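You operate a simulated robot arm through the tools that you are given. There is no shell and no other tool. Be economical: measure what you need, move in short steps, check, and stop when the job is done.

The job below is to be done with a simulated two-armed robot. You get a single attempt, and the scene is never put back.

TASK
Open the single head: loosen the tight wing bolts, lid on the stand, brown plate into the small bin.
Fine: lay the plate flat in the bin and shut it.
Where things are to end (x, y in the base frame): lid of the single head within 0.06 m of [0.65, 0.33].

Only the result counts: the job must be done as asked and must still hold three seconds after the hand-in. Knocking over, shifting, dropping, spilling or breaking anything else fails it. Lids that push on must go on centred and level and be pressed home; caps that screw on are set level and turned clockwise until they are tight.

THE ROBOT
Two 6-joint arms with fingered hands on one trunk, on a base that drives. Base frame: it is fixed to the floor where the robot stands at the start and does not move with it; the origin is under the middle of the robot, x ahead of it, y to its left, z up. Lengths are in m, angles in degrees, forces in N, time in s.
The left shoulder is at the start at [0.07, 0.168, 1.468], the right one opposite. Each reaches about 0.861 m from its shoulder. Places, roughly: back left wing bolt of head one [0.6, -0.9, 0.7]; back left wing bolt of head two [0.6, -1.3, 0.7]; back left wing bolt of the single head [0.6, -0.1, 0.8]; back right wing bolt of head one [0.6, -1, 0.7]; back right wing bolt of head two [0.6, -1.4, 0.7]; back right wing bolt of the single head [0.6, -0.2, 0.8]; brown plate [0.5, -1.25, 0.75]; clean blue filter [0.5, -1.75, 0.25]; clip at head one [0.4, -0.8, 0.6]; clip at head two [0.4, -1.5, 0.6]; clip at the motor unit [0.4, -1.7, 0.6]; dirty filter [0.5, -1.25, 0.75]; drain tap of the single unit [0.4, 0, 0.5]; drain tap of the twin unit [0.4, -0.9, 0.4]; fan cover [0.5, -2.25, 0]; front left wing bolt of head one [0.5, -0.9, 0.7]. Payload 4 kg a hand.
The tool frame of a hand sits at the grasp point between the pads (the TCP): z along the fingers, y along the line on which they close. The tips reach 0.026 m beyond it. The gripper opens to 0.132 m. The gripper's body begins 0.073 m behind the TCP. The gripper is a hand of 3 fingers: y runs from the thumb to the fingers, the wrist lies at [0, 0, -0.224] in the tool frame, and closing takes about 1.5 s.
Orientation is that of the tool frame in the base frame, as a unit quaternion [w, x, y, z]. With the fingers straight down and closing along the base's y, the tool's x points along the base's -x, its y along +y and its z along -z.

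THE INTERFACE
- The arms move only by the tool drive_tool. It takes "left_moves", "right_moves" or both (then of equal length, played together; a hand with none holds still); each is a list of rows, each a list of 2 entries, a list of its own where there are three numbers: the shift along the base's x, y, z in m, then the turn, a rotation vector about the base's x, y, z in degrees. In form: [[[tx, ty, tz], [rx, ry, rz]], ...]. A call has 1 to 10 rows; each row is the pose to reach, as a shift and turn from the pose commanded when the call began. "left_fingers" and "right_fingers" are, for a hand that has rows, the gripper command, from -1 (fully open) to 1 (shut), values between in proportion, set as the call begins (left out, the last holds). A row lasts 0.2 s, in which the tool goes at most 0.05 m and 8.6 degrees; a call with a longer step from one row to the next is refused whole, and so is a gripper value outside its range. Where a pose cannot be reached the arm comes as near as it can. A force on the tool above 40 N (or 10 N above the force at the start of the call, whichever is more), or a blocked arm, ends the call early, and 0.2 s more pass. Each finger travels about 0.108 m/s and halts on what it meets, pressing with about 24 N; the grip force reading is that of the motor and also rises with nothing between the fingers. The clock runs only during rows and for 0.2 s after the last one: add rows that repeat a pose to give the fingers time. It gives the time, the measured TCP pose, the force on the tool (base axes), the opening and the grip force at its end, in the units of the frame above (readings bear some noise), with the torque about the TCP (base axes, N m) and any sound that the robot's microphone picked up.
- Cameras (640 x 400 px; columns grow to the right, rows downward): "scene" is now at [0.1109, -0.0077, 1.6588]; the picture's right is [-0.14, -0.99, 0.00], its down [-0.90, 0.13, -0.43] and it looks along [0.42, -0.06, -0.91] (base axes); focal length 269 px, centre (320, 200). "left" rides on the left gripper at [-0.062, 0.003, -0.092] in its tool frame; the picture's right is [-0.05, -1.00, 0.00], its down [0.83, -0.04, -0.56] and it looks along [0.55, -0.03, 0.83] (tool axes); focal length 230 px, centre (320, 200). "right" rides on the right gripper at [0.062, 0.003, -0.092] in its tool frame; the picture's right is [-0.05, 1.00, 0.00], its down [-0.83, -0.04, -0.56] and it looks along [-0.55, -0.03, 0.83] (tool axes); focal length 230 px, centre (320, 200).
- get_image(camera): a new picture of that camera. The clock stands still meanwhile.
- slide_trunk(by): slides the trunk up (or, below 0, down) by that many m; the arms and the scene camera ride with it, the base frame stays. It gives what a move gives, with no picture.
- roll_base(legs): drives the robot by 1 to 6 legs, each [ahead, left, turn to the left] in m, m and degrees, along the robot's own axes; the way and the turn of a leg run together, so that a leg with both is an arc; at most 1.5 m and 180 degrees a leg. The arms and the cameras ride along, it lands a little off, and it stops where it bumps. It gives what a move gives.
- curl_fingers(finger1, finger2, thumb_bend, hand): sets how far each is bent, from 0 (flat) to 1 (curled in); at 0.3 the hand is open as for a grip, at 0.7 the pads meet at the TCP. One left out holds its place. A second passes; each finger stops where it meets its share of the squeeze, and holds until it gets a number again. A gripper value or a shape takes the hand back. It gives what a move gives, with no picture; readings hold the bend of each and the force on the fingers (four entries, about 0 where the hand has none), thumb and palm.
- set_grasp(shape, hand): the hand has 3 fingers and takes this shape, open, in about a second: jaw (thumb against the fingers, like two jaws); tri (thumb and two fingers); tip (a fingertip pinch); poke (one finger out to press); point (the index stretched); flat (the hand flat); cup (the hand cupped); fist (a fist). The gripper value then closes the fingers along that shape, each until it touches; the sizes above hold for jaw. It gives what a move gives, with no picture.
- aim_head(pan, tilt): turns the head with the scene camera to pan (to the left, within 86 degrees either way) and tilt (down, from -29 to 69), counted from straight ahead of the robot. It gives what a move gives.
- pixel_to_xyz(camera, pixels): for up to 12 pixels [column, row] of the newest picture of that camera ("zoom" is the newest enlarged one), the place [x, y, z] in the base frame of the surface seen there, good to about 0.003 m. The clock stands still meanwhile.
- enlarge(camera, box): a new picture of the part [left, top, right, bottom] of that camera's present view, enlarged. The clock stands still meanwhile.
- close_job(): hands the job in; it is judged then, once.

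Work in short steps. Measure before you move; look again where a grasp or a placing could have gone wrong, and mend it. You have 80 turns and 58 pictures in all, those below and enlarged ones among them. Open the grippers and draw the arms clear of the work before you hand the job in, unless the task says otherwise; then end with one line.

The tools are called after "Call:" as name(argument=value, ...) on one line, values as JSON. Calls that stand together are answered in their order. drive_tool: Moves the arms, as the interface text tells. Its arguments: {"type":"object","properties":{"left_moves":{"type":"array","items":{"type":"array"}},"left_fingers":{"type":"number"},"right_moves":{"type":"array","items":{"type":"array"}},"right_fingers":{"type":"number"}},"required":[]} The other tools are called the same way: slide_trunk (by) slides the trunk up or down; set_grasp (shape, hand) gives the hand a shape; curl_fingers (finger1, finger2, thumb_bend, hand) moves the fingers one by one; roll_base (legs) drives the base; aim_head (pan, tilt) turns the head that bears the scene camera; get_image (camera) takes a picture; pixel_to_xyz (camera, pixels) gives the place of the surface under pixels of a picture; enlarge (camera, box) takes an enlarged picture of a part of a camera's view; close_job () hands the job in.

At the start:

```text
time: 0.0
left_eef_pos: [0.539, 0.1657, 1.081]
left_orientation: [-0.001, 0.0, 1.0, -0.001]
left_force: [0.8, 0.4, -1.3]
left_wrist_torque: [0.0, 0.04, -0.01]
left_grip_width: 0.132
left_grip_force: 0.1
left_shape: jaw
left_bend: [0.3, 0.3, 0.3]
left_finger forces: [0.0, 0.0, 0.1, 0.1, 0.0, 0.0]
right_eef_pos: [0.4193, -0.2373, 0.9995]
right_orientation: [0.0, -0.001, 1.0, 0.001]
right_force: [-0.5, 0.3, -0.4]
right_wrist_torque: [-0.04, 0.04, 0.01]
right_grip_width: 0.1318
right_grip_force: 0.0
right_shape: jaw
right_bend: [0.3, 0.3, 0.3]
right_finger forces: [0.0, 0.1, 0.1, 0.1, 0.0, 0.0]
trunk travel left (down, up): [-0.914, 0.026]
robot x, y, heading: [0.0017, 0.0023, 0.1]
head pan, tilt: [-8.3, 64.8]
```

scene: 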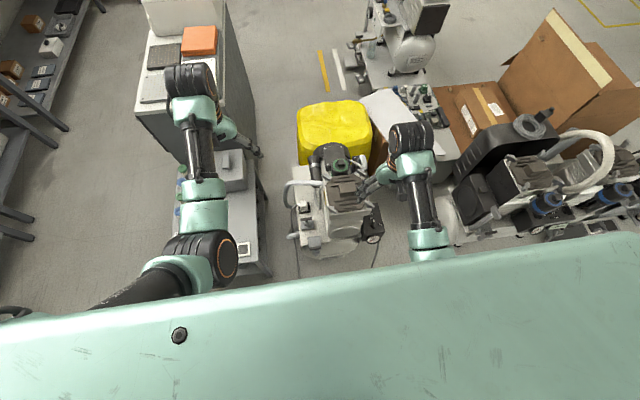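
right: 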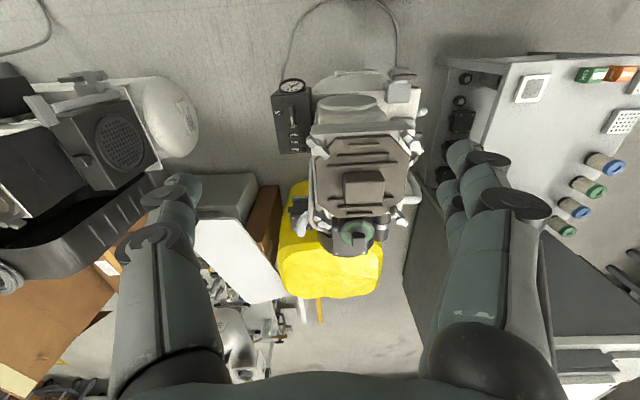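
left: 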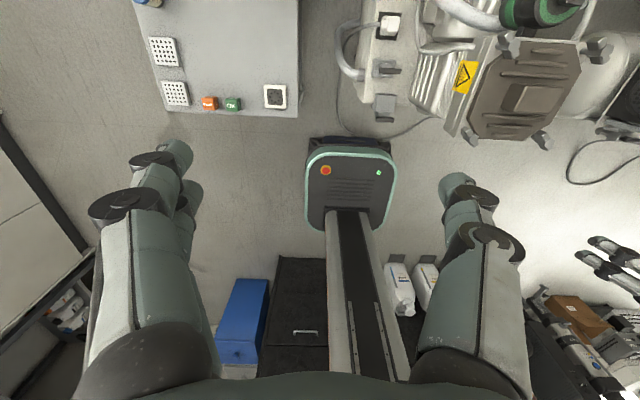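

The right camera shows the single head's lid around (362,178) with wing bolts at its corners. I'll enlarge it and look at the scene with the head lifted.

Call:
enlarge(camera="right", box=[260, 70, 460, 270])

Call:
aim_head(pan=0, tilt=35)

Call:
get_image(camera="scene")

```text
2.00 times, centred on (360, 170) of right
```

zoom: 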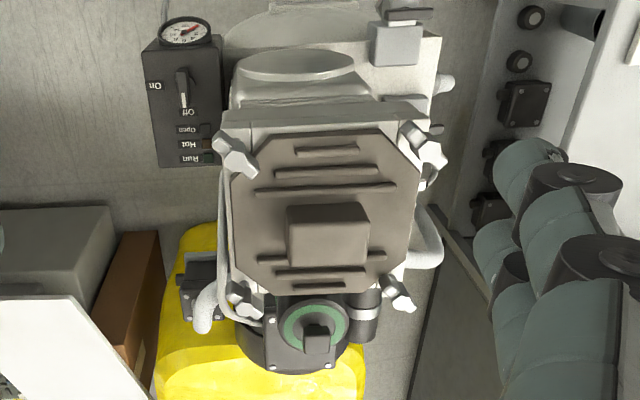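

```text
time: 0.9
left_eef_pos: [0.5394, 0.1645, 1.0812]
left_orientation: [0.0, 0.0, 1.0, 0.0]
left_force: [0.0, -0.1, 0.8]
left_wrist_torque: [-0.02, 0.04, 0.01]
left_grip_width: 0.132
left_grip_force: 0.1
left_shape: jaw
left_bend: [0.3, 0.3, 0.3]
left_finger forces: [0.1, 0.0, 0.0, 0.1, 0.0, 0.1]
right_eef_pos: [0.4195, -0.2361, 0.9991]
right_orientation: [-0.001, 0.001, 1.0, -0.001]
right_force: [0.1, 0.1, -0.1]
right_wrist_torque: [0.0, 0.04, 0.02]
right_grip_width: 0.1319
right_grip_force: 0.0
right_shape: jaw
right_bend: [0.3, 0.3, 0.3]
right_finger forces: [0.1, 0.0, 0.0, 0.0, 0.0, 0.0]
trunk travel left (down, up): [-0.914, 0.026]
robot x, y, heading: [0.0008, -0.0051, 0.2]
head pan, tilt: [0.0, 35.0]
```

```text
53 pictures are left
```

scene: 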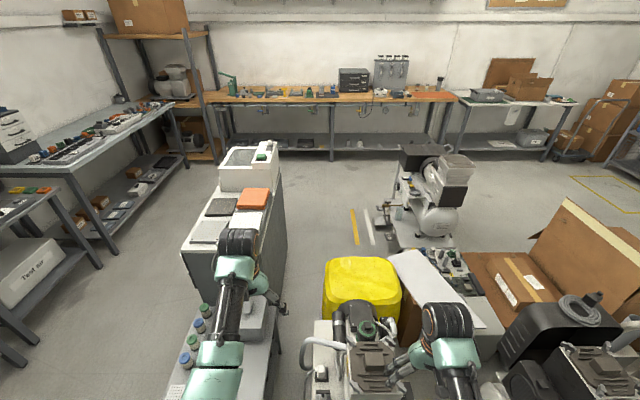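

I need to find the stand and the small bin, so I look down-left and measure things around the head.

Call:
aim_head(pan=25, tilt=55)

Call:
get_image(camera="scene")

Call:
get_image(camera="right")

Call:
pixel_to_xyz(camera="right", pixels=[[318, 146], [413, 143], [320, 222], [406, 222], [362, 188], [340, 150], [390, 150], [355, 236]])

```text
time: 1.8
left_eef_pos: [0.5388, 0.1643, 1.0821]
left_orientation: [-0.001, -0.001, 1.0, 0.0]
left_force: [0.2, 0.2, 0.3]
left_wrist_torque: [0.04, 0.01, -0.03]
left_grip_width: 0.132
left_grip_force: 0.1
left_shape: jaw
left_bend: [0.3, 0.3, 0.3]
left_finger forces: [0.0, 0.0, 0.0, 0.0, 0.1, 0.0]
right_eef_pos: [0.4183, -0.2367, 0.9986]
right_orientation: [0.0, 0.0, 1.0, 0.0]
right_force: [0.5, -0.7, -0.2]
right_wrist_torque: [0.0, -0.01, 0.02]
right_grip_width: 0.1319
right_grip_force: 0.1
right_shape: jaw
right_bend: [0.3, 0.3, 0.3]
right_finger forces: [0.0, 0.0, 0.0, 0.1, 0.1, 0.0]
trunk travel left (down, up): [-0.914, 0.026]
robot x, y, heading: [0.001, 0.0029, 0.1]
head pan, tilt: [25.0, 55.0]
```

```text
52 pictures are left
```

scene: 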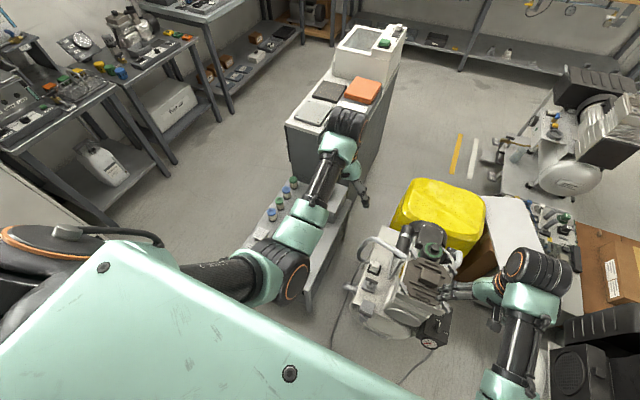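

```text
51 pictures are left
```

right: 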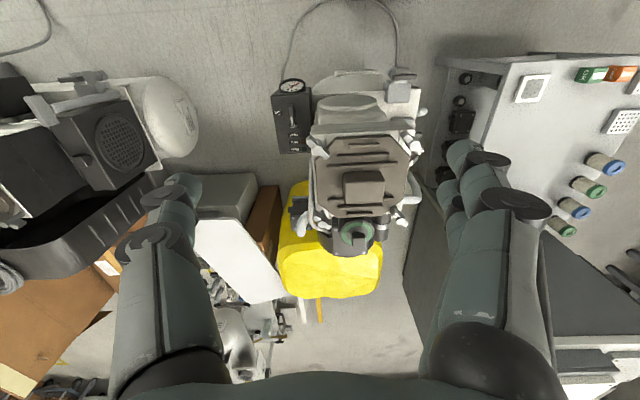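

```text
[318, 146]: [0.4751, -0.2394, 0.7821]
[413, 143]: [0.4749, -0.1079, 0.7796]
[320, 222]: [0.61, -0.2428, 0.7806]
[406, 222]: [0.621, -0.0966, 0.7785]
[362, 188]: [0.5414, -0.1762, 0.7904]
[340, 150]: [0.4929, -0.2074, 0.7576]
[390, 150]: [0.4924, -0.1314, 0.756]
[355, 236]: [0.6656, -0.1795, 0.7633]
```

The left arm hides the stand; I move it back and out to the left, then look from its camera and the scene's.

Call:
drive_tool(left_moves=[[[-0.03, 0.03, 0.02], [0, 0, 0]], [[-0.06, 0.06, 0.04], [0, 0, 0]], [[-0.09, 0.09, 0.06], [0, 0, 0]], [[-0.12, 0.12, 0.08], [0, 0, 0]], [[-0.14, 0.15, 0.1], [0, 0, 0]], [[-0.14, 0.19, 0.11], [0, 0, 0]], [[-0.14, 0.23, 0.11], [0, 0, 0]]])

Call:
get_image(camera="left")

Call:
get_image(camera="scene")

```text
time: 3.4
left_eef_pos: [0.4016, 0.3917, 1.1934]
left_orientation: [-0.001, 0.0, 1.0, -0.002]
left_force: [0.0, 0.7, -0.8]
left_wrist_torque: [-0.02, 0.02, 0.02]
left_grip_width: 0.1321
left_grip_force: 0.1
left_shape: jaw
left_bend: [0.3, 0.3, 0.3]
left_finger forces: [0.1, 0.0, 0.1, 0.0, 0.0, 0.1]
left hand out of reach, approached as far as the arm can: row 1, 2, 3, 4, 5, 6
right_eef_pos: [0.4215, -0.2356, 0.9981]
right_orientation: [-0.003, 0.0, 1.0, -0.001]
right_force: [-0.6, -0.5, 0.0]
right_wrist_torque: [-0.01, 0.02, 0.01]
right_grip_width: 0.1319
right_grip_force: 0.1
right_shape: jaw
right_bend: [0.3, 0.3, 0.3]
right_finger forces: [0.0, 0.1, 0.0, 0.1, 0.0, 0.0]
trunk travel left (down, up): [-0.914, 0.026]
robot x, y, heading: [0.0025, 0.0005, 0.3]
head pan, tilt: [25.0, 55.0]
```

```text
50 pictures are left
```

left: 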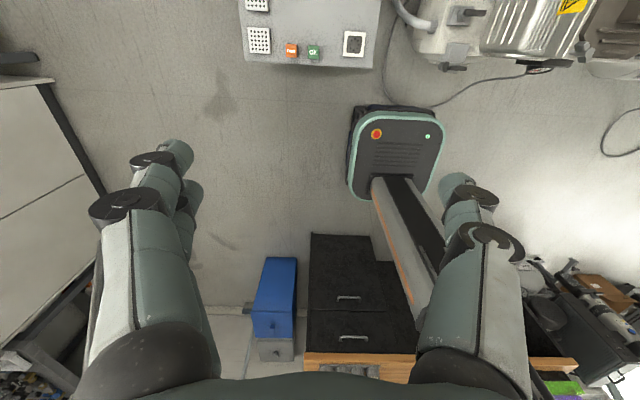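

```text
49 pictures are left
```

scene: 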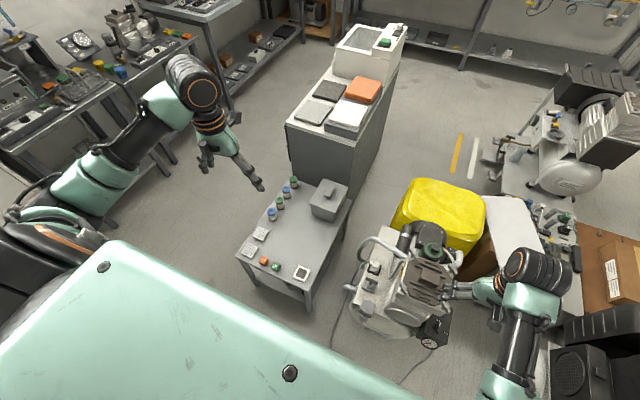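

The stand is the small table with the bin at (330,200). Enlarge it and measure.

Call:
enlarge(camera="scene", box=[220, 150, 480, 330])

Call:
pixel_to_xyz(camera="scene", pixels=[[320, 186], [348, 193], [310, 207], [337, 219], [329, 193], [295, 240], [250, 250], [310, 288], [270, 215], [282, 206], [310, 180], [238, 254]])

```text
2.22 times, centred on (350, 240) of scene
```

zoom: 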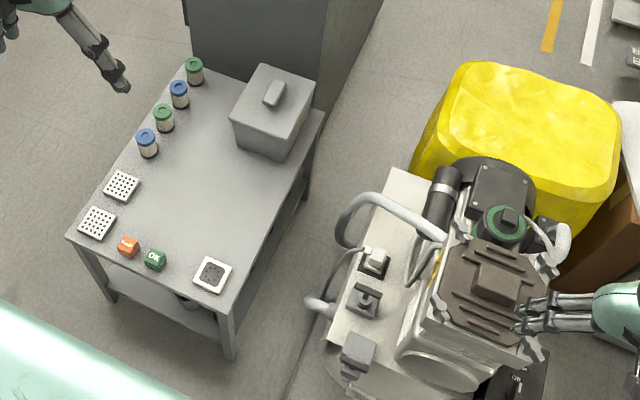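

```text
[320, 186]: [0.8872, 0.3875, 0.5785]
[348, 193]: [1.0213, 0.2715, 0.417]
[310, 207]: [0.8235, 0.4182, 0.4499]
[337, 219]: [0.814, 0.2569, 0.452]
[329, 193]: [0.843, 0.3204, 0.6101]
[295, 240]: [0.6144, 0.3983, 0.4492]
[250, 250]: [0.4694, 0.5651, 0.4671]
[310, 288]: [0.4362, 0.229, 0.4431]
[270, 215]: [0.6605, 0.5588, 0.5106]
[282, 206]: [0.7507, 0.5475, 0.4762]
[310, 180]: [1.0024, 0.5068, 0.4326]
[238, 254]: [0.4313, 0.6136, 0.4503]
```

The stand's top is at z≈0.45 and the bin is near (0.84, 0.32). A control box with a gauge sits beside the unit, so I check its state.

Call:
enlarge(camera="right", box=[265, 65, 345, 165])

Call:
enlarge(camera="right", box=[300, 130, 430, 260])

```text
4.00 times, centred on (305, 115) of right
```

zoom: 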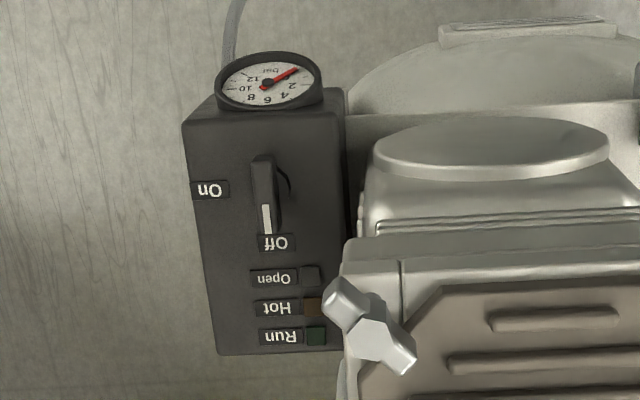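

```text
3.08 times, centred on (365, 195) of right
```

zoom: 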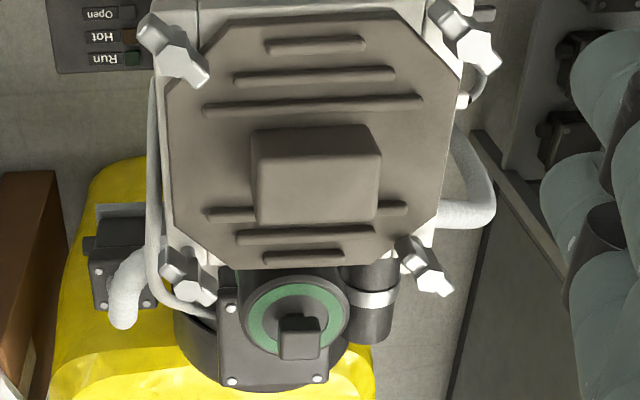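

The switch is Off, the gauge at about 0 and the lamps dark, so it is safe to open. I raise the right hand, lower the trunk 0.25 m for reach, then look closely at the bolts.

Call:
drive_tool(right_moves=[[[0, 0, 0.04], [0, 0, 0]], [[0, 0, 0.08], [0, 0, 0]], [[0, 0, 0.12], [0, 0, 0]], [[0, 0, 0.16], [0, 0, 0]]])

Call:
slide_trunk(by=-0.25)

Call:
get_image(camera="right")

```text
time: 4.4
left_eef_pos: [0.4015, 0.3912, 1.1957]
left_orientation: [0.0, 0.0, 1.0, 0.0]
left_force: [-0.2, 0.4, 0.6]
left_wrist_torque: [0.0, -0.05, 0.02]
left_grip_width: 0.1319
left_grip_force: 0.0
left_shape: jaw
left_bend: [0.3, 0.3, 0.3]
left_finger forces: [0.0, 0.0, 0.1, 0.0, 0.0, 0.1]
right_eef_pos: [0.4349, -0.2327, 1.0377]
right_orientation: [0.001, 0.0, 1.0, 0.0]
right_force: [-0.7, -0.8, -0.1]
right_wrist_torque: [-0.02, 0.01, -0.05]
right_grip_width: 0.1321
right_grip_force: 0.1
right_shape: jaw
right_bend: [0.3, 0.3, 0.3]
right_finger forces: [0.1, 0.0, 0.1, 0.1, 0.0, 0.1]
right hand out of reach, approached as far as the arm can: row 1, 2, 3, 4
trunk travel left (down, up): [-0.914, 0.026]
robot x, y, heading: [0.0016, 0.0038, 0.2]
head pan, tilt: [25.0, 55.0]
```

```text
time: 7.0
left_eef_pos: [0.4015, 0.3899, 0.9449]
left_orientation: [0.001, 0.001, 1.0, -0.001]
left_force: [-0.2, -0.3, 0.0]
left_wrist_torque: [-0.04, -0.01, 0.0]
left_grip_width: 0.132
left_grip_force: 0.1
left_shape: jaw
left_bend: [0.3, 0.3, 0.3]
left_finger forces: [0.1, 0.1, 0.0, 0.0, 0.1, 0.1]
right_eef_pos: [0.4358, -0.2323, 0.7878]
right_orientation: [0.0, 0.0, 1.0, 0.0]
right_force: [-0.7, -0.7, -0.5]
right_wrist_torque: [-0.03, -0.01, -0.03]
right_grip_width: 0.1318
right_grip_force: 0.1
right_shape: jaw
right_bend: [0.3, 0.3, 0.3]
right_finger forces: [0.1, 0.0, 0.0, 0.0, 0.0, 0.1]
trunk travel left (down, up): [-0.664, 0.276]
robot x, y, heading: [0.0012, -0.0012, -0.2]
head pan, tilt: [25.0, 55.0]
```

```text
45 pictures are left
```

right: 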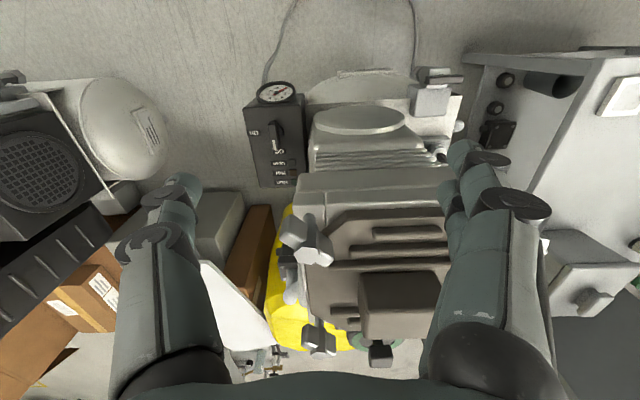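

The arm had not risen as far, so the hand came low (no contact forces). Now I raise it, and back off a little.

Call:
drive_tool(right_moves=[[[0, 0, 0.03], [0, 0, 0]], [[0, 0, 0.06], [0, 0, 0]], [[0, 0, 0.1], [0, 0, 0]], [[0.02, 0.02, 0.12], [0, 0, 0]], [[0.03, 0.04, 0.12], [0, 0, 0]]])

Call:
get_image(camera="right")

Call:
enlarge(camera="right", box=[240, 100, 440, 300])

```text
time: 8.2
left_eef_pos: [0.4018, 0.3897, 0.9444]
left_orientation: [0.0, -0.001, 1.0, -0.001]
left_force: [-0.4, 1.4, 0.3]
left_wrist_torque: [0.02, -0.02, 0.0]
left_grip_width: 0.1319
left_grip_force: 0.1
left_shape: jaw
left_bend: [0.3, 0.3, 0.3]
left_finger forces: [0.0, 0.0, 0.0, 0.0, 0.1, 0.0]
right_eef_pos: [0.4847, -0.1847, 0.8086]
right_orientation: [0.004, 0.0, 1.0, 0.0]
right_force: [-1.2, 0.0, -0.2]
right_wrist_torque: [0.0, 0.03, 0.03]
right_grip_width: 0.1319
right_grip_force: 0.1
right_shape: jaw
right_bend: [0.3, 0.3, 0.3]
right_finger forces: [0.0, 0.0, 0.0, 0.1, 0.1, 0.1]
right hand out of reach, approached as far as the arm can: row 1, 2, 3, 4, 5
trunk travel left (down, up): [-0.664, 0.276]
robot x, y, heading: [-0.0023, 0.0017, -0.2]
head pan, tilt: [25.0, 55.0]
```

```text
44 pictures are left
```

right: 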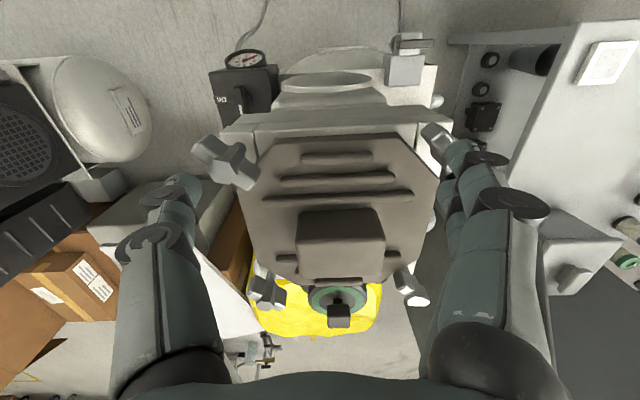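

```text
2.00 times, centred on (340, 200) of right
```

zoom: 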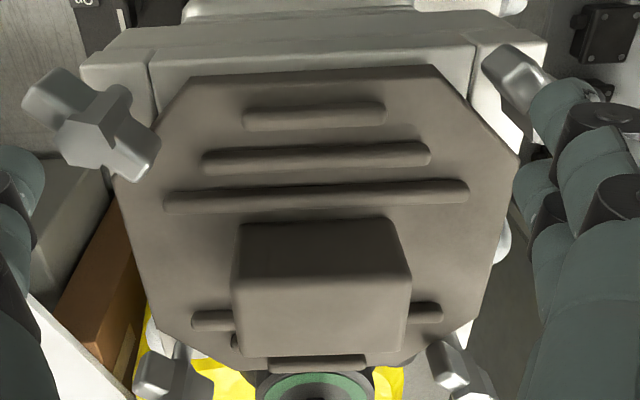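

The wrist is at its inner limit. I raise the trunk 0.1 m and then back the base off 0.12 m to gain room.

Call:
slide_trunk(by=0.1)

Call:
roll_base(legs=[[-0.12, 0, 0]])

Call:
enlarge(camera="right", box=[200, 100, 460, 360])

```text
time: 9.6
left_eef_pos: [0.4012, 0.3915, 1.0439]
left_orientation: [0.0, 0.0, 1.0, -0.001]
left_force: [0.2, 0.1, -0.4]
left_wrist_torque: [-0.01, 0.01, -0.01]
left_grip_width: 0.132
left_grip_force: 0.1
left_shape: jaw
left_bend: [0.3, 0.3, 0.3]
left_finger forces: [0.1, 0.0, 0.0, 0.0, 0.0, 0.0]
right_eef_pos: [0.4842, -0.1855, 0.9085]
right_orientation: [0.002, -0.001, 1.0, -0.001]
right_force: [-0.5, -0.6, -0.9]
right_wrist_torque: [-0.01, -0.01, 0.03]
right_grip_width: 0.1318
right_grip_force: 0.0
right_shape: jaw
right_bend: [0.3, 0.3, 0.3]
right_finger forces: [0.0, 0.1, 0.1, 0.0, 0.0, 0.0]
trunk travel left (down, up): [-0.764, 0.176]
robot x, y, heading: [-0.0008, 0.0015, -0.0]
head pan, tilt: [25.0, 55.0]
```

```text
time: 10.8
left_eef_pos: [0.2832, 0.3893, 1.0446]
left_orientation: [0.0, 0.0, 1.0, -0.001]
left_force: [-0.6, -0.1, 0.1]
left_wrist_torque: [-0.04, 0.0, 0.03]
left_grip_width: 0.1319
left_grip_force: 0.0
left_shape: jaw
left_bend: [0.3, 0.3, 0.3]
left_finger forces: [0.0, 0.1, 0.1, 0.0, 0.0, 0.0]
right_eef_pos: [0.3684, -0.1852, 0.9074]
right_orientation: [0.003, 0.0, 1.0, -0.001]
right_force: [-0.1, 0.5, 0.5]
right_wrist_torque: [0.01, 0.03, 0.02]
right_grip_width: 0.1317
right_grip_force: 0.1
right_shape: jaw
right_bend: [0.3, 0.3, 0.3]
right_finger forces: [0.0, 0.1, 0.0, 0.0, 0.0, 0.1]
trunk travel left (down, up): [-0.764, 0.176]
robot x, y, heading: [-0.1209, -0.0007, 0.2]
head pan, tilt: [25.0, 55.0]
```

```text
1.54 times, centred on (330, 230) of right
```

zoom: 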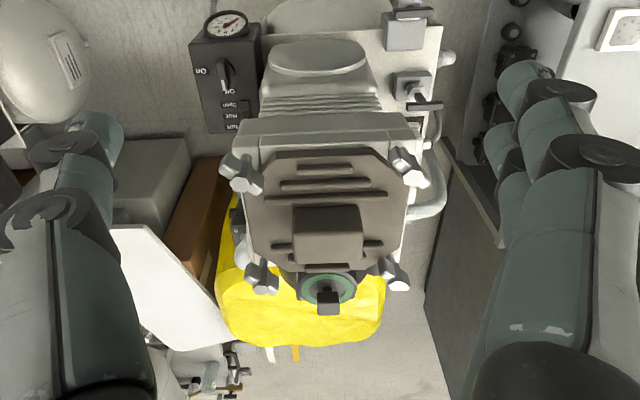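

Now I bring the right hand over the lid's middle at z≈0.93 for a top view of the bolts.

Call:
drive_tool(right_moves=[[[0.04, 0, 0.01], [0, 0, 0]], [[0.08, 0, 0.02], [0, 0, 0]], [[0.12, 0, 0.03], [0, 0, 0]], [[0.16, 0, 0.03], [0, 0, 0]]])

Call:
enlarge(camera="right", box=[220, 100, 440, 300])

Call:
get_image(camera="right")

```text
time: 11.8
left_eef_pos: [0.285, 0.391, 1.0445]
left_orientation: [0.0, -0.001, 1.0, -0.001]
left_force: [0.0, -0.3, -1.0]
left_wrist_torque: [0.0, 0.05, 0.01]
left_grip_width: 0.1317
left_grip_force: 0.1
left_shape: jaw
left_bend: [0.3, 0.3, 0.3]
left_finger forces: [0.0, 0.1, 0.0, 0.1, 0.0, 0.0]
right_eef_pos: [0.527, -0.1857, 0.9361]
right_orientation: [0.002, 0.0, 1.0, -0.001]
right_force: [0.5, -0.8, -0.5]
right_wrist_torque: [0.0, 0.03, -0.02]
right_grip_width: 0.1316
right_grip_force: 0.1
right_shape: jaw
right_bend: [0.3, 0.3, 0.3]
right_finger forces: [0.0, 0.0, 0.0, 0.0, 0.1, 0.1]
trunk travel left (down, up): [-0.764, 0.176]
robot x, y, heading: [-0.1182, 0.002, -0.4]
head pan, tilt: [25.0, 55.0]
```

```text
2.00 times, centred on (330, 200) of right
```

zoom: 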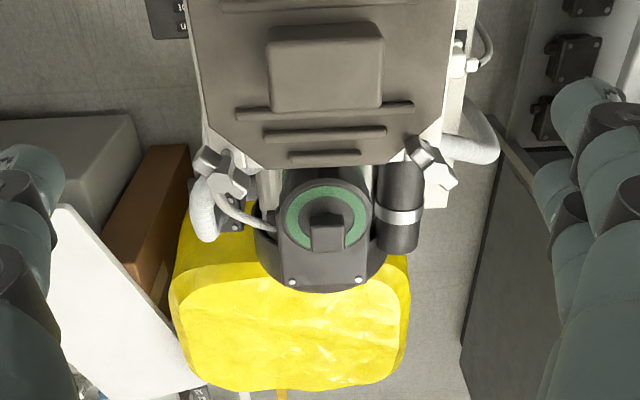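

```text
40 pictures are left
```

right: 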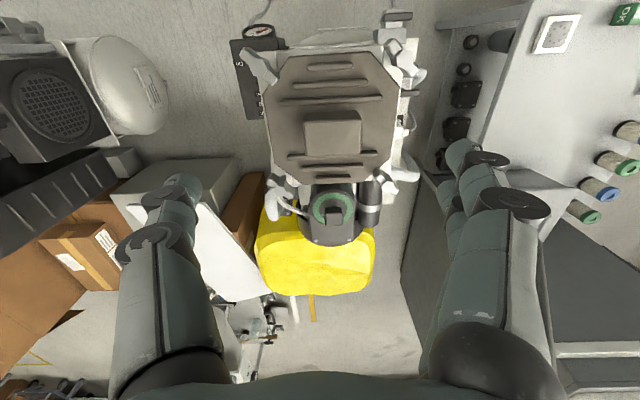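

Zoom on all four bolts for the exact wing ends.

Call:
enlarge(camera="right", box=[235, 30, 425, 220])

Call:
pixel_to_xyz(camera="right", pixels=[[250, 56], [273, 77], [262, 66], [388, 53], [391, 63], [272, 182], [282, 197], [383, 180], [398, 193], [278, 190], [390, 186], [333, 131]])

```text
2.11 times, centred on (330, 125) of right
```

zoom: 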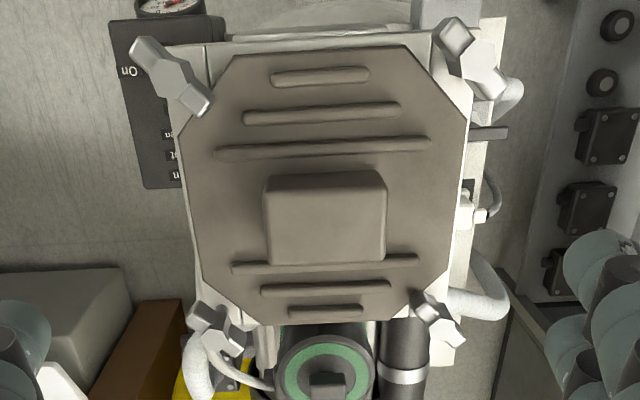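

```text
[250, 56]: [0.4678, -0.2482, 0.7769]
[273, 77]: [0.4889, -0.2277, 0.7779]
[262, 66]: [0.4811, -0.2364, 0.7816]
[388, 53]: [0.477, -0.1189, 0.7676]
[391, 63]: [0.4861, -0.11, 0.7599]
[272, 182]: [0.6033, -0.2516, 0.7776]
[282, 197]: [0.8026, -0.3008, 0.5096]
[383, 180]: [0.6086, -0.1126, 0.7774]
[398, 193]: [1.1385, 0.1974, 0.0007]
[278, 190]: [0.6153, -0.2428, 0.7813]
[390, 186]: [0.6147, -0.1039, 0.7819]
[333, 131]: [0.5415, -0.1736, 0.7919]
```

The wings all lie along base (1,1). I measure the rest of the points (FL bolt at (402,58), lid surfaces, ribs).

Call:
pixel_to_xyz(camera="right", pixels=[[402, 58], [395, 46], [409, 66], [246, 52], [272, 81], [285, 67], [330, 68], [327, 82], [290, 185], [300, 75], [384, 66], [255, 70]])

Call:
pixel_to_xyz(camera="zoom", pixels=[[140, 45], [205, 105], [175, 80], [455, 38], [490, 80], [472, 58], [210, 315], [235, 345], [222, 330], [422, 300], [455, 335], [440, 318]])

```text
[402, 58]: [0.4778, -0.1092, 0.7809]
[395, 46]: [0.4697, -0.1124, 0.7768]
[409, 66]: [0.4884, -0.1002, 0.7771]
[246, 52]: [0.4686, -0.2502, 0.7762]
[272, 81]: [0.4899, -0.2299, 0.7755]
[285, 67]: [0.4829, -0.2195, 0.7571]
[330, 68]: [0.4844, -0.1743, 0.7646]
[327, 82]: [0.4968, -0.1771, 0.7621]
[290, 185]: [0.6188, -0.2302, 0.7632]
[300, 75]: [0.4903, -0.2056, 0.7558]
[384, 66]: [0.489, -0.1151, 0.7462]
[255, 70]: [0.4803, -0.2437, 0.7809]
```

```text
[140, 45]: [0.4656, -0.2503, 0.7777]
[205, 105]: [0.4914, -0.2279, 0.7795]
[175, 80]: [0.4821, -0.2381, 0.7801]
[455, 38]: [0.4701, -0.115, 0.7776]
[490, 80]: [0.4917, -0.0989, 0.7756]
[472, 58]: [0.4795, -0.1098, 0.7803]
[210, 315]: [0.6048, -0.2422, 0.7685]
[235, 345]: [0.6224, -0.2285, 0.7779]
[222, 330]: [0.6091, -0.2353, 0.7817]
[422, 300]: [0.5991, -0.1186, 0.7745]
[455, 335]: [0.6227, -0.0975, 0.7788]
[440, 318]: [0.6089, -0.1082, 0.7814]
```

Centres: front (0.480, -0.239/-0.108), back (0.611, same y). I move over the front right bolt, yaw +45°, fingers opened to about 0.06 m, and check.

Call:
drive_tool(right_moves=[[[-0.01, -0.01, 0], [0, 0, 7.5]], [[-0.02, -0.02, 0], [0, 0, 15]], [[-0.03, -0.03, 0], [0, 0, 22.5]], [[-0.04, -0.04, 0], [0, 0, 30]], [[-0.047, -0.05, -0.02], [0, 0, 37.5]], [[-0.047, -0.053, -0.05], [0, 0, 45]], [[-0.047, -0.053, -0.09], [0, 0, 45]], [[-0.047, -0.053, -0.1], [0, 0, 45]]], right_fingers=0.1)

Call:
get_image(camera="right")

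```text
time: 13.6
left_eef_pos: [0.2824, 0.3915, 1.0437]
left_orientation: [0.001, -0.001, 1.0, 0.0]
left_force: [0.9, 0.3, 0.4]
left_wrist_torque: [0.02, 0.01, 0.02]
left_grip_width: 0.1319
left_grip_force: 0.0
left_shape: jaw
left_bend: [0.3, 0.3, 0.3]
left_finger forces: [0.0, 0.1, 0.0, 0.1, 0.1, 0.1]
right_eef_pos: [0.4782, -0.2378, 0.839]
right_orientation: [0.004, -0.383, 0.924, 0.001]
right_force: [0.2, 0.2, -0.2]
right_wrist_torque: [0.01, 0.0, -0.02]
right_grip_width: 0.0599
right_grip_force: 0.0
right_shape: jaw
right_bend: [0.73, 0.73, 0.7]
right_finger forces: [0.0, 0.0, 0.1, 0.0, 0.1, 0.0]
trunk travel left (down, up): [-0.764, 0.176]
robot x, y, heading: [-0.1152, 0.0023, 0.1]
head pan, tilt: [25.0, 55.0]
```

```text
38 pictures are left
```

right: 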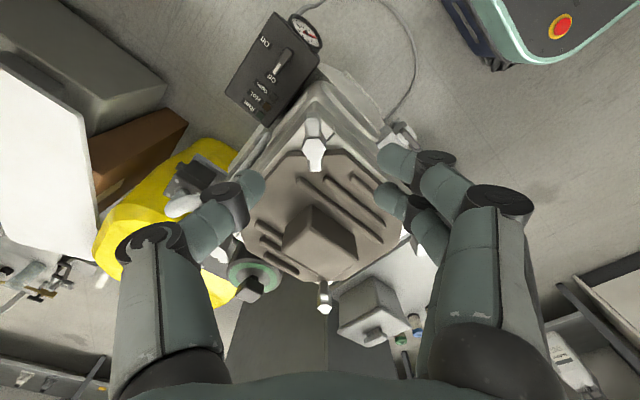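

The hand is aligned: the wing runs vertical in the picture at (315,145), between the thumb and fingers. I descend to z≈0.785 and close.

Call:
drive_tool(right_moves=[[[0.001, -0.001, -0.03], [0, 0, 0]], [[0.001, -0.001, -0.054], [0, 0, 0]]])

Call:
drive_tool(right_moves=[[[0, 0, 0], [0, 0, 0]], [[0, 0, 0], [0, 0, 0]], [[0, 0, 0], [0, 0, 0]], [[0, 0, 0], [0, 0, 0]], [[0, 0, 0], [0, 0, 0]]], right_fingers=1)

Call:
get_image(camera="right")

```text
time: 14.2
left_eef_pos: [0.2825, 0.392, 1.0438]
left_orientation: [0.001, -0.001, 1.0, -0.001]
left_force: [0.2, -1.2, 0.4]
left_wrist_torque: [0.01, -0.03, 0.02]
left_grip_width: 0.1321
left_grip_force: 0.0
left_shape: jaw
left_bend: [0.3, 0.3, 0.3]
left_finger forces: [0.1, 0.0, 0.0, 0.0, 0.1, 0.0]
right_eef_pos: [0.4809, -0.2407, 0.7831]
right_orientation: [0.003, -0.384, 0.923, 0.0]
right_force: [0.1, 0.9, -0.6]
right_wrist_torque: [-0.02, 0.03, 0.01]
right_grip_width: 0.06
right_grip_force: 0.0
right_shape: jaw
right_bend: [0.73, 0.73, 0.7]
right_finger forces: [0.1, 0.0, 0.1, 0.0, 0.0, 0.0]
trunk travel left (down, up): [-0.764, 0.176]
robot x, y, heading: [-0.1164, -0.0007, -0.1]
head pan, tilt: [25.0, 55.0]
```

```text
time: 15.4
left_eef_pos: [0.284, 0.3906, 1.0446]
left_orientation: [0.0, -0.001, 1.0, -0.001]
left_force: [0.2, 0.3, 0.2]
left_wrist_torque: [-0.03, 0.0, 0.01]
left_grip_width: 0.1319
left_grip_force: 0.0
left_shape: jaw
left_bend: [0.3, 0.3, 0.3]
left_finger forces: [0.1, 0.0, 0.1, 0.0, 0.0, 0.1]
right_eef_pos: [0.4816, -0.2423, 0.7846]
right_orientation: [0.004, -0.382, 0.924, 0.0]
right_force: [4.8, -4.2, 1.3]
right_wrist_torque: [-0.1, -0.04, -0.02]
right_grip_width: 0.0075
right_grip_force: 24.5
right_shape: jaw
right_bend: [0.69, 0.75, 0.7]
right_finger forces: [13.9, 5.1, 0.1, 0.0, 24.8, 0.1]
trunk travel left (down, up): [-0.764, 0.176]
robot x, y, heading: [-0.1203, 0.0014, -0.1]
head pan, tilt: [25.0, 55.0]
```

```text
37 pictures are left
```

right: 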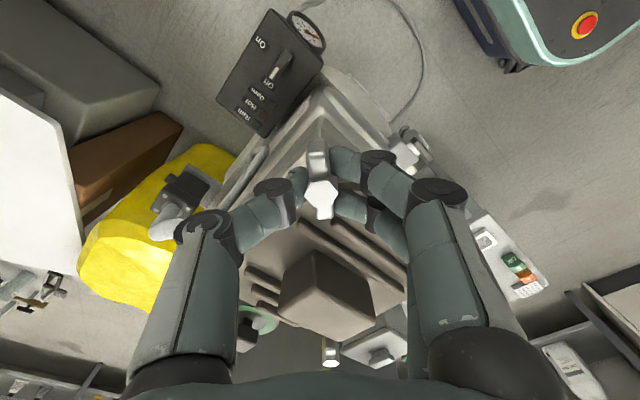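

The wing is gripped (width 0.0075, 24.5 N). I turn counterclockwise 24° and watch the torque.

Call:
drive_tool(right_moves=[[[0, 0, 0], [0, 0, 8]], [[0, 0, 0], [0, 0, 16]], [[0, 0, 0], [0, 0, 24]]])

```text
time: 16.2
left_eef_pos: [0.2833, 0.3908, 1.044]
left_orientation: [0.002, -0.002, 1.0, 0.0]
left_force: [-0.1, 0.1, -0.6]
left_wrist_torque: [0.01, 0.02, 0.01]
left_grip_width: 0.1318
left_grip_force: 0.1
left_shape: jaw
left_bend: [0.3, 0.3, 0.3]
left_finger forces: [0.1, 0.0, 0.0, 0.0, 0.0, 0.1]
right_eef_pos: [0.4809, -0.2407, 0.7849]
right_orientation: [0.003, -0.567, 0.823, 0.001]
right_force: [5.5, -6.8, 3.4]
right_wrist_torque: [-0.16, -0.09, -0.01]
right_grip_width: 0.0073
right_grip_force: 24.1
right_shape: jaw
right_bend: [0.69, 0.75, 0.7]
right_finger forces: [13.8, 5.5, 0.0, 0.0, 26.6, 0.0]
trunk travel left (down, up): [-0.764, 0.176]
robot x, y, heading: [-0.1194, 0.0024, -0.0]
head pan, tilt: [25.0, 55.0]
```

Almost no torque, so this one turns freely. I turn on to 90° in all, to be sure.

Call:
drive_tool(right_moves=[[[0, 0, 0], [0, 0, 8]], [[0, 0, 0], [0, 0, 16]], [[0, 0, 0], [0, 0, 24]], [[0, 0, 0], [0, 0, 32]], [[0, 0, 0], [0, 0, 40]], [[0, 0, 0], [0, 0, 48]], [[0, 0, 0], [0, 0, 56]], [[0, 0, 0], [0, 0, 64]]])

Call:
get_image(camera="right")

```text
time: 17.2
left_eef_pos: [0.2845, 0.3891, 1.0432]
left_orientation: [0.0, 0.001, 1.0, -0.001]
left_force: [0.6, 0.0, 0.2]
left_wrist_torque: [-0.04, -0.01, -0.05]
left_grip_width: 0.1319
left_grip_force: 0.0
left_shape: jaw
left_bend: [0.3, 0.3, 0.3]
left_finger forces: [0.0, 0.0, 0.0, 0.1, 0.1, 0.0]
right_eef_pos: [0.4826, -0.2387, 0.7841]
right_orientation: [-0.012, -0.665, 0.747, -0.012]
right_force: [-1.5, -13.3, 2.3]
right_wrist_torque: [-0.22, 0.05, 0.02]
right_grip_width: 0.0067
right_grip_force: 23.9
right_shape: jaw
right_bend: [0.68, 0.75, 0.7]
right_finger forces: [15.3, 8.0, 0.1, 0.1, 21.7, 0.0]
right hand out of reach, approached as far as the arm can: row 2, 3, 4, 5
trunk travel left (down, up): [-0.764, 0.176]
robot x, y, heading: [-0.1195, -0.0013, 0.0]
head pan, tilt: [25.0, 55.0]
stopped in row 5 (right hand): the force on the tool passed its limit at 41 N (the readings are from after the stop); the commanded pose is now the measured one
```

```text
36 pictures are left
```

right: 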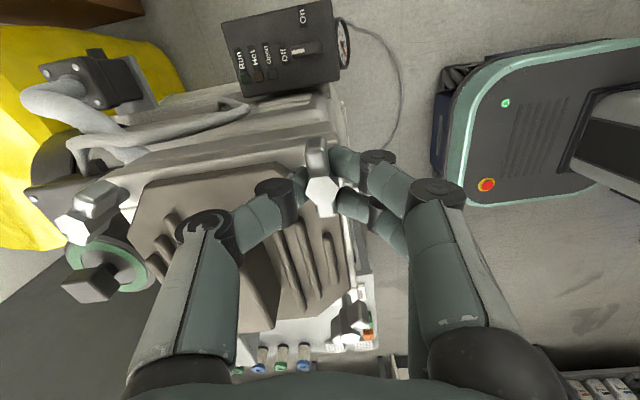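

The arm's yaw stops near +84°; this bolt turned about 40° freely, i.e. was not tight. I release, rise, and test whether the hand can yaw far negative for longer turns.

Call:
drive_tool(right_moves=[[[0, 0, 0], [0, 0, 0]], [[0, 0, 0], [0, 0, 0]], [[0, 0, 0.04], [0, 0, 0]], [[0, 0, 0.08], [0, 0, -8]], [[0, 0, 0.1], [0, 0, -16]], [[0, 0, 0.1], [0, 0, -24]], [[0, 0, 0.1], [0, 0, -32]], [[0, 0, 0.1], [0, 0, -40]], [[0, 0, 0.1], [0, 0, -48]], [[0, 0, 0.1], [0, 0, -56]]], right_fingers=0.1)

Call:
drive_tool(right_moves=[[[0, 0, 0], [0, 0, -8]], [[0, 0, 0], [0, 0, -16]], [[0, 0, 0], [0, 0, -24]], [[0, 0, 0], [0, 0, -32]], [[0, 0, 0], [0, 0, -40]], [[0, 0, 0], [0, 0, -48]], [[0, 0, 0], [0, 0, -56]], [[0, 0, 0], [0, 0, -64]], [[0, 0, 0], [0, 0, -72]], [[0, 0, 0], [0, 0, -80]]])

Call:
drive_tool(right_moves=[[[0, 0, 0], [0, 0, -8]], [[0, 0, 0], [0, 0, -16]], [[0, 0, 0], [0, 0, -24]], [[0, 0, 0], [0, 0, -32]], [[0, 0, 0], [0, 0, -40]], [[0, 0, 0], [0, 0, -48]], [[0, 0, 0], [0, 0, -56]], [[0, 0, 0], [0, 0, -64]], [[0, 0, 0], [0, 0, -72]], [[0, 0, 0], [0, 0, -80]]])

```text
time: 19.4
left_eef_pos: [0.2834, 0.3892, 1.0453]
left_orientation: [0.0, 0.001, 1.0, 0.0]
left_force: [-0.2, 0.0, -0.1]
left_wrist_torque: [-0.01, 0.01, 0.02]
left_grip_width: 0.1319
left_grip_force: 0.0
left_shape: jaw
left_bend: [0.3, 0.3, 0.3]
left_finger forces: [0.1, 0.1, 0.0, 0.0, 0.0, 0.0]
right_eef_pos: [0.4817, -0.2339, 0.8858]
right_orientation: [-0.012, -0.235, 0.972, -0.005]
right_force: [-0.5, -0.4, 0.3]
right_wrist_torque: [0.03, 0.02, -0.03]
right_grip_width: 0.0589
right_grip_force: 0.0
right_shape: jaw
right_bend: [0.73, 0.73, 0.7]
right_finger forces: [0.0, 0.0, 0.0, 0.0, 0.1, 0.0]
trunk travel left (down, up): [-0.764, 0.176]
robot x, y, heading: [-0.1166, -0.0038, -0.2]
head pan, tilt: [25.0, 55.0]
```

```text
time: 21.6
left_eef_pos: [0.2839, 0.3895, 1.0445]
left_orientation: [0.001, 0.001, 1.0, -0.001]
left_force: [0.1, -0.3, 0.2]
left_wrist_torque: [0.0, 0.02, 0.0]
left_grip_width: 0.1322
left_grip_force: 0.1
left_shape: jaw
left_bend: [0.3, 0.3, 0.3]
left_finger forces: [0.1, 0.1, 0.0, 0.0, 0.1, 0.0]
right_eef_pos: [0.4818, -0.2346, 0.8838]
right_orientation: [-0.012, 0.444, 0.896, 0.004]
right_force: [0.2, 0.6, 0.3]
right_wrist_torque: [0.03, -0.01, 0.0]
right_grip_width: 0.0589
right_grip_force: 0.0
right_shape: jaw
right_bend: [0.73, 0.73, 0.7]
right_finger forces: [0.1, 0.1, 0.0, 0.1, 0.1, 0.1]
trunk travel left (down, up): [-0.764, 0.176]
robot x, y, heading: [-0.1189, -0.0026, 0.1]
head pan, tilt: [25.0, 55.0]
```

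```text
time: 23.8
left_eef_pos: [0.2838, 0.3895, 1.0449]
left_orientation: [0.001, 0.0, 1.0, -0.001]
left_force: [0.6, -0.7, 0.8]
left_wrist_torque: [0.02, 0.01, -0.01]
left_grip_width: 0.1317
left_grip_force: 0.0
left_shape: jaw
left_bend: [0.3, 0.3, 0.3]
left_finger forces: [0.0, 0.0, 0.0, 0.0, 0.0, 0.1]
right_eef_pos: [0.4823, -0.2359, 0.8847]
right_orientation: [-0.006, 0.916, 0.402, 0.01]
right_force: [-0.4, 0.1, 0.0]
right_wrist_torque: [-0.05, 0.01, -0.04]
right_grip_width: 0.0591
right_grip_force: 0.1
right_shape: jaw
right_bend: [0.73, 0.73, 0.7]
right_finger forces: [0.0, 0.0, 0.1, 0.0, 0.1, 0.0]
trunk travel left (down, up): [-0.764, 0.176]
robot x, y, heading: [-0.1181, -0.0006, -0.0]
head pan, tilt: [25.0, 55.0]
```

The hand reaches yaw -132°, giving over 200° of turning. Now the front left bolt at (0.480,-0.108): go over, lower and grip.

Call:
drive_tool(right_moves=[[[-0.002, 0.04, 0], [0, 0, -2]], [[-0.002, 0.08, 0], [0, 0, -2]], [[-0.002, 0.12, 0], [0, 0, -2]], [[-0.002, 0.128, 0], [0, 0, -2]], [[-0.002, 0.128, -0.045], [0, 0, -2]], [[-0.002, 0.128, -0.08], [0, 0, -2]], [[-0.002, 0.128, -0.098], [0, 0, -2]], [[-0.002, 0.128, -0.098], [0, 0, -2]]])

Call:
drive_tool(right_moves=[[[0, 0, 0], [0, 0, 0]], [[0, 0, 0], [0, 0, 0]], [[0, 0, 0], [0, 0, 0]], [[0, 0, 0], [0, 0, 0]], [[0, 0, 0], [0, 0, 0]]], right_fingers=1)

Call:
drive_tool(right_moves=[[[0, 0, 0], [0, 0, 8]], [[0, 0, 0], [0, 0, 16]]])

Call:
get_image(camera="right")

```text
time: 25.6
left_eef_pos: [0.2817, 0.3905, 1.0458]
left_orientation: [0.002, 0.0, 1.0, -0.001]
left_force: [0.1, 0.2, 0.1]
left_wrist_torque: [-0.01, 0.0, 0.01]
left_grip_width: 0.1319
left_grip_force: 0.1
left_shape: jaw
left_bend: [0.3, 0.3, 0.3]
left_finger forces: [0.0, 0.1, 0.1, 0.0, 0.1, 0.0]
right_eef_pos: [0.4818, -0.1063, 0.7819]
right_orientation: [-0.007, 0.922, 0.387, 0.011]
right_force: [-0.7, 4.4, 7.9]
right_wrist_torque: [-0.16, -0.14, 0.02]
right_grip_width: 0.0566
right_grip_force: 0.0
right_shape: jaw
right_bend: [0.74, 0.75, 0.7]
right_finger forces: [2.2, 7.1, 0.0, 0.0, 0.0, 0.1]
trunk travel left (down, up): [-0.764, 0.176]
robot x, y, heading: [-0.1166, -0.0031, -0.1]
head pan, tilt: [25.0, 55.0]
```

```text
time: 26.8
left_eef_pos: [0.2806, 0.3922, 1.0442]
left_orientation: [0.003, 0.0, 1.0, -0.003]
left_force: [0.0, -0.3, 0.2]
left_wrist_torque: [0.0, 0.0, 0.01]
left_grip_width: 0.1319
left_grip_force: 0.0
left_shape: jaw
left_bend: [0.3, 0.3, 0.3]
left_finger forces: [0.1, 0.1, 0.1, 0.1, 0.1, 0.0]
right_eef_pos: [0.4771, -0.1022, 0.7829]
right_orientation: [-0.007, 0.922, 0.387, 0.01]
right_force: [-15.1, 16.1, 3.9]
right_wrist_torque: [0.34, 0.35, 0.04]
right_grip_width: 0.0056
right_grip_force: 24.0
right_shape: jaw
right_bend: [0.75, 0.74, 0.65]
right_finger forces: [5.6, 7.0, 0.0, 0.0, 34.9, 0.1]
trunk travel left (down, up): [-0.764, 0.176]
robot x, y, heading: [-0.1177, -0.005, 0.0]
head pan, tilt: [25.0, 55.0]
```

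```text
time: 27.4
left_eef_pos: [0.2819, 0.3912, 1.0433]
left_orientation: [0.003, 0.001, 1.0, -0.002]
left_force: [-0.2, 0.0, 1.0]
left_wrist_torque: [-0.02, 0.05, 0.0]
left_grip_width: 0.132
left_grip_force: 0.0
left_shape: jaw
left_bend: [0.3, 0.3, 0.3]
left_finger forces: [0.0, 0.1, 0.0, 0.0, 0.0, 0.0]
right_eef_pos: [0.4778, -0.1047, 0.7854]
right_orientation: [-0.009, 0.859, 0.511, 0.01]
right_force: [-14.7, 15.1, -1.3]
right_wrist_torque: [0.34, 0.36, -0.34]
right_grip_width: 0.0043
right_grip_force: 24.1
right_shape: jaw
right_bend: [0.74, 0.74, 0.64]
right_finger forces: [10.6, 5.3, 0.0, 0.0, 37.2, 0.0]
trunk travel left (down, up): [-0.764, 0.176]
robot x, y, heading: [-0.1164, -0.0018, -0.1]
head pan, tilt: [25.0, 55.0]
```

```text
35 pictures are left
```

right: 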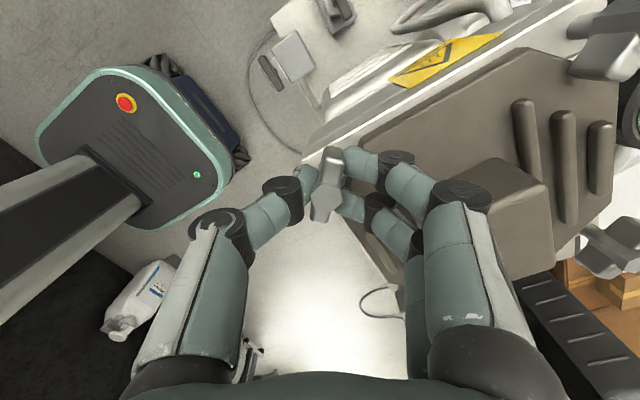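

Torque -0.34 N m resists: this one is tight. I ease the side load by shifting 3 mm and keep turning.

Call:
drive_tool(right_moves=[[[-0.003, 0.003, 0], [0, 0, 8]], [[-0.003, 0.003, 0], [0, 0, 16]], [[-0.003, 0.003, 0], [0, 0, 24]], [[-0.003, 0.003, 0], [0, 0, 32]], [[-0.003, 0.003, 0], [0, 0, 40]], [[-0.003, 0.003, 0], [0, 0, 48]]])

Call:
get_image(camera="right")

```text
time: 28.8
left_eef_pos: [0.2827, 0.3896, 1.043]
left_orientation: [0.002, 0.001, 1.0, -0.002]
left_force: [0.5, -0.1, -0.3]
left_wrist_torque: [-0.01, 0.03, 0.05]
left_grip_width: 0.132
left_grip_force: 0.0
left_shape: jaw
left_bend: [0.3, 0.3, 0.3]
left_finger forces: [0.0, 0.0, 0.0, 0.0, 0.0, 0.1]
right_eef_pos: [0.4758, -0.1025, 0.7853]
right_orientation: [-0.012, 0.579, 0.815, 0.004]
right_force: [-10.8, 11.5, -5.4]
right_wrist_torque: [0.07, 0.11, -1.37]
right_grip_width: 0.0055
right_grip_force: 24.3
right_shape: jaw
right_bend: [0.73, 0.75, 0.63]
right_finger forces: [8.3, 58.3, 0.0, 0.1, 81.2, 0.0]
trunk travel left (down, up): [-0.764, 0.176]
robot x, y, heading: [-0.1147, 0.0005, -0.3]
head pan, tilt: [25.0, 55.0]
```

```text
34 pictures are left
```

right: 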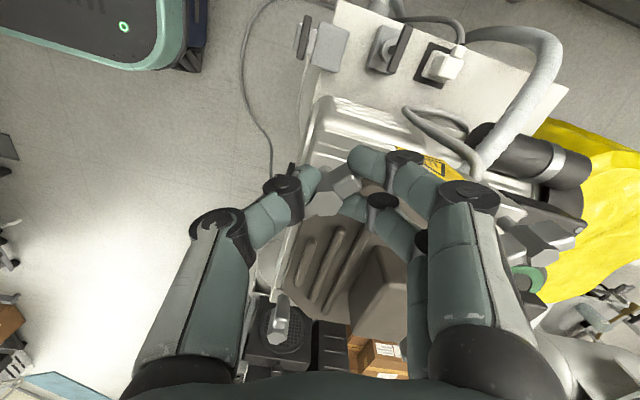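

The wing looks twisted relative to the fingers, so the grip slipped partly. A closer look.

Call:
enlarge(camera="right", box=[260, 120, 420, 260])

```text
2.86 times, centred on (340, 190) of right
```

zoom: 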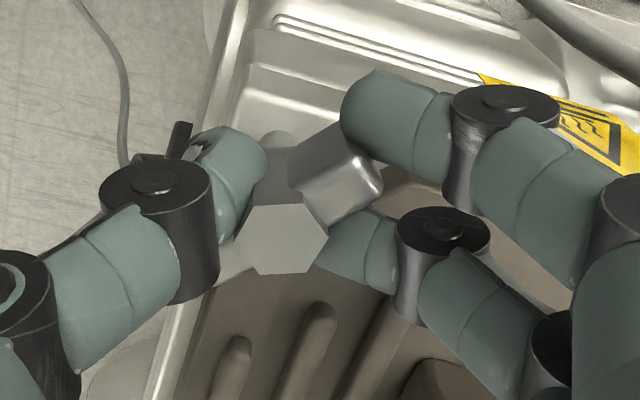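

The fingers now hold the wing as a couple (lower finger behind one wing, thumb at the other), so further turning should drive it. I continue and watch torque.

Call:
drive_tool(right_moves=[[[0, 0, 0], [0, 0, 8]], [[0, 0, 0], [0, 0, 16]], [[0, 0, 0], [0, 0, 24]]])

Call:
enlarge(camera="right", box=[260, 120, 420, 260])

```text
time: 29.6
left_eef_pos: [0.2815, 0.3895, 1.0455]
left_orientation: [0.002, 0.001, 1.0, 0.0]
left_force: [-0.7, 0.9, 0.5]
left_wrist_torque: [-0.01, -0.03, 0.01]
left_grip_width: 0.1321
left_grip_force: 0.1
left_shape: jaw
left_bend: [0.3, 0.3, 0.3]
left_finger forces: [0.0, 0.0, 0.1, 0.0, 0.0, 0.0]
right_eef_pos: [0.4737, -0.1039, 0.7858]
right_orientation: [-0.011, 0.402, 0.916, 0.001]
right_force: [-16.1, 5.6, -2.4]
right_wrist_torque: [-0.56, -0.41, -4.81]
right_grip_width: 0.006
right_grip_force: 23.9
right_shape: jaw
right_bend: [0.73, 0.74, 0.62]
right_finger forces: [9.7, 202.6, 0.0, 0.0, 220.6, 0.0]
trunk travel left (down, up): [-0.764, 0.176]
robot x, y, heading: [-0.1157, -0.0001, 0.0]
head pan, tilt: [25.0, 55.0]
```

```text
2.86 times, centred on (340, 190) of right
```

zoom: 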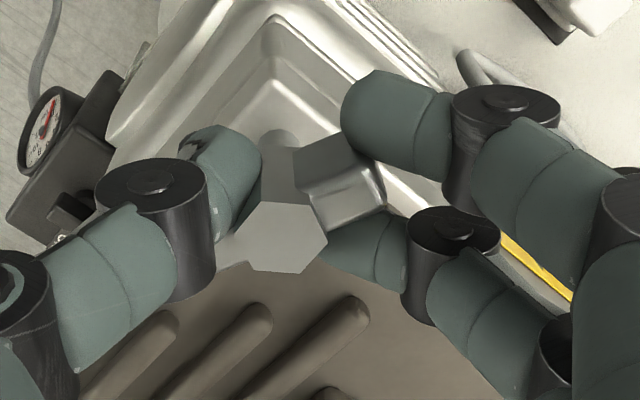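

The wing now turns together with the hand (about 20°) against high torque. I continue.

Call:
drive_tool(right_moves=[[[0, 0, 0], [0, 0, 8]], [[0, 0, 0], [0, 0, 16]], [[0, 0, 0], [0, 0, 24]]])

Call:
enlarge(camera="right", box=[260, 120, 420, 260])

```text
time: 30.4
left_eef_pos: [0.2805, 0.3877, 1.0444]
left_orientation: [0.003, 0.001, 1.0, 0.0]
left_force: [-0.4, -1.0, 0.4]
left_wrist_torque: [0.0, 0.01, 0.02]
left_grip_width: 0.132
left_grip_force: 0.0
left_shape: jaw
left_bend: [0.3, 0.3, 0.3]
left_finger forces: [0.0, 0.0, 0.0, 0.0, 0.0, 0.0]
right_eef_pos: [0.4752, -0.1079, 0.7862]
right_orientation: [-0.012, 0.21, 0.978, -0.001]
right_force: [-21.4, -5.3, -2.8]
right_wrist_torque: [-0.92, -1.29, -9.7]
right_grip_width: 0.0056
right_grip_force: 24.4
right_shape: jaw
right_bend: [0.73, 0.74, 0.62]
right_finger forces: [10.1, 381.6, 0.0, 0.0, 398.3, 0.0]
trunk travel left (down, up): [-0.764, 0.176]
robot x, y, heading: [-0.1187, -0.0003, -0.5]
head pan, tilt: [25.0, 55.0]
```

```text
2.86 times, centred on (340, 190) of right
```

zoom: 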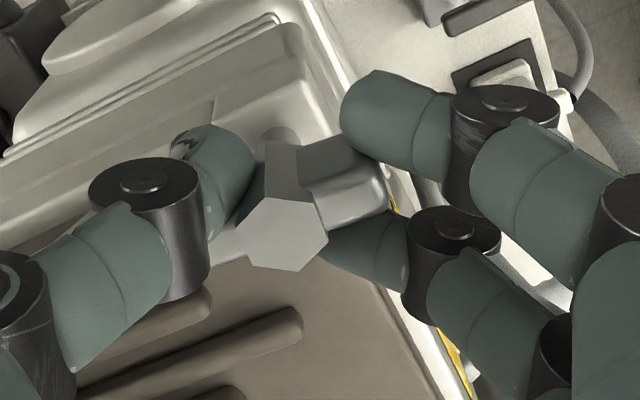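

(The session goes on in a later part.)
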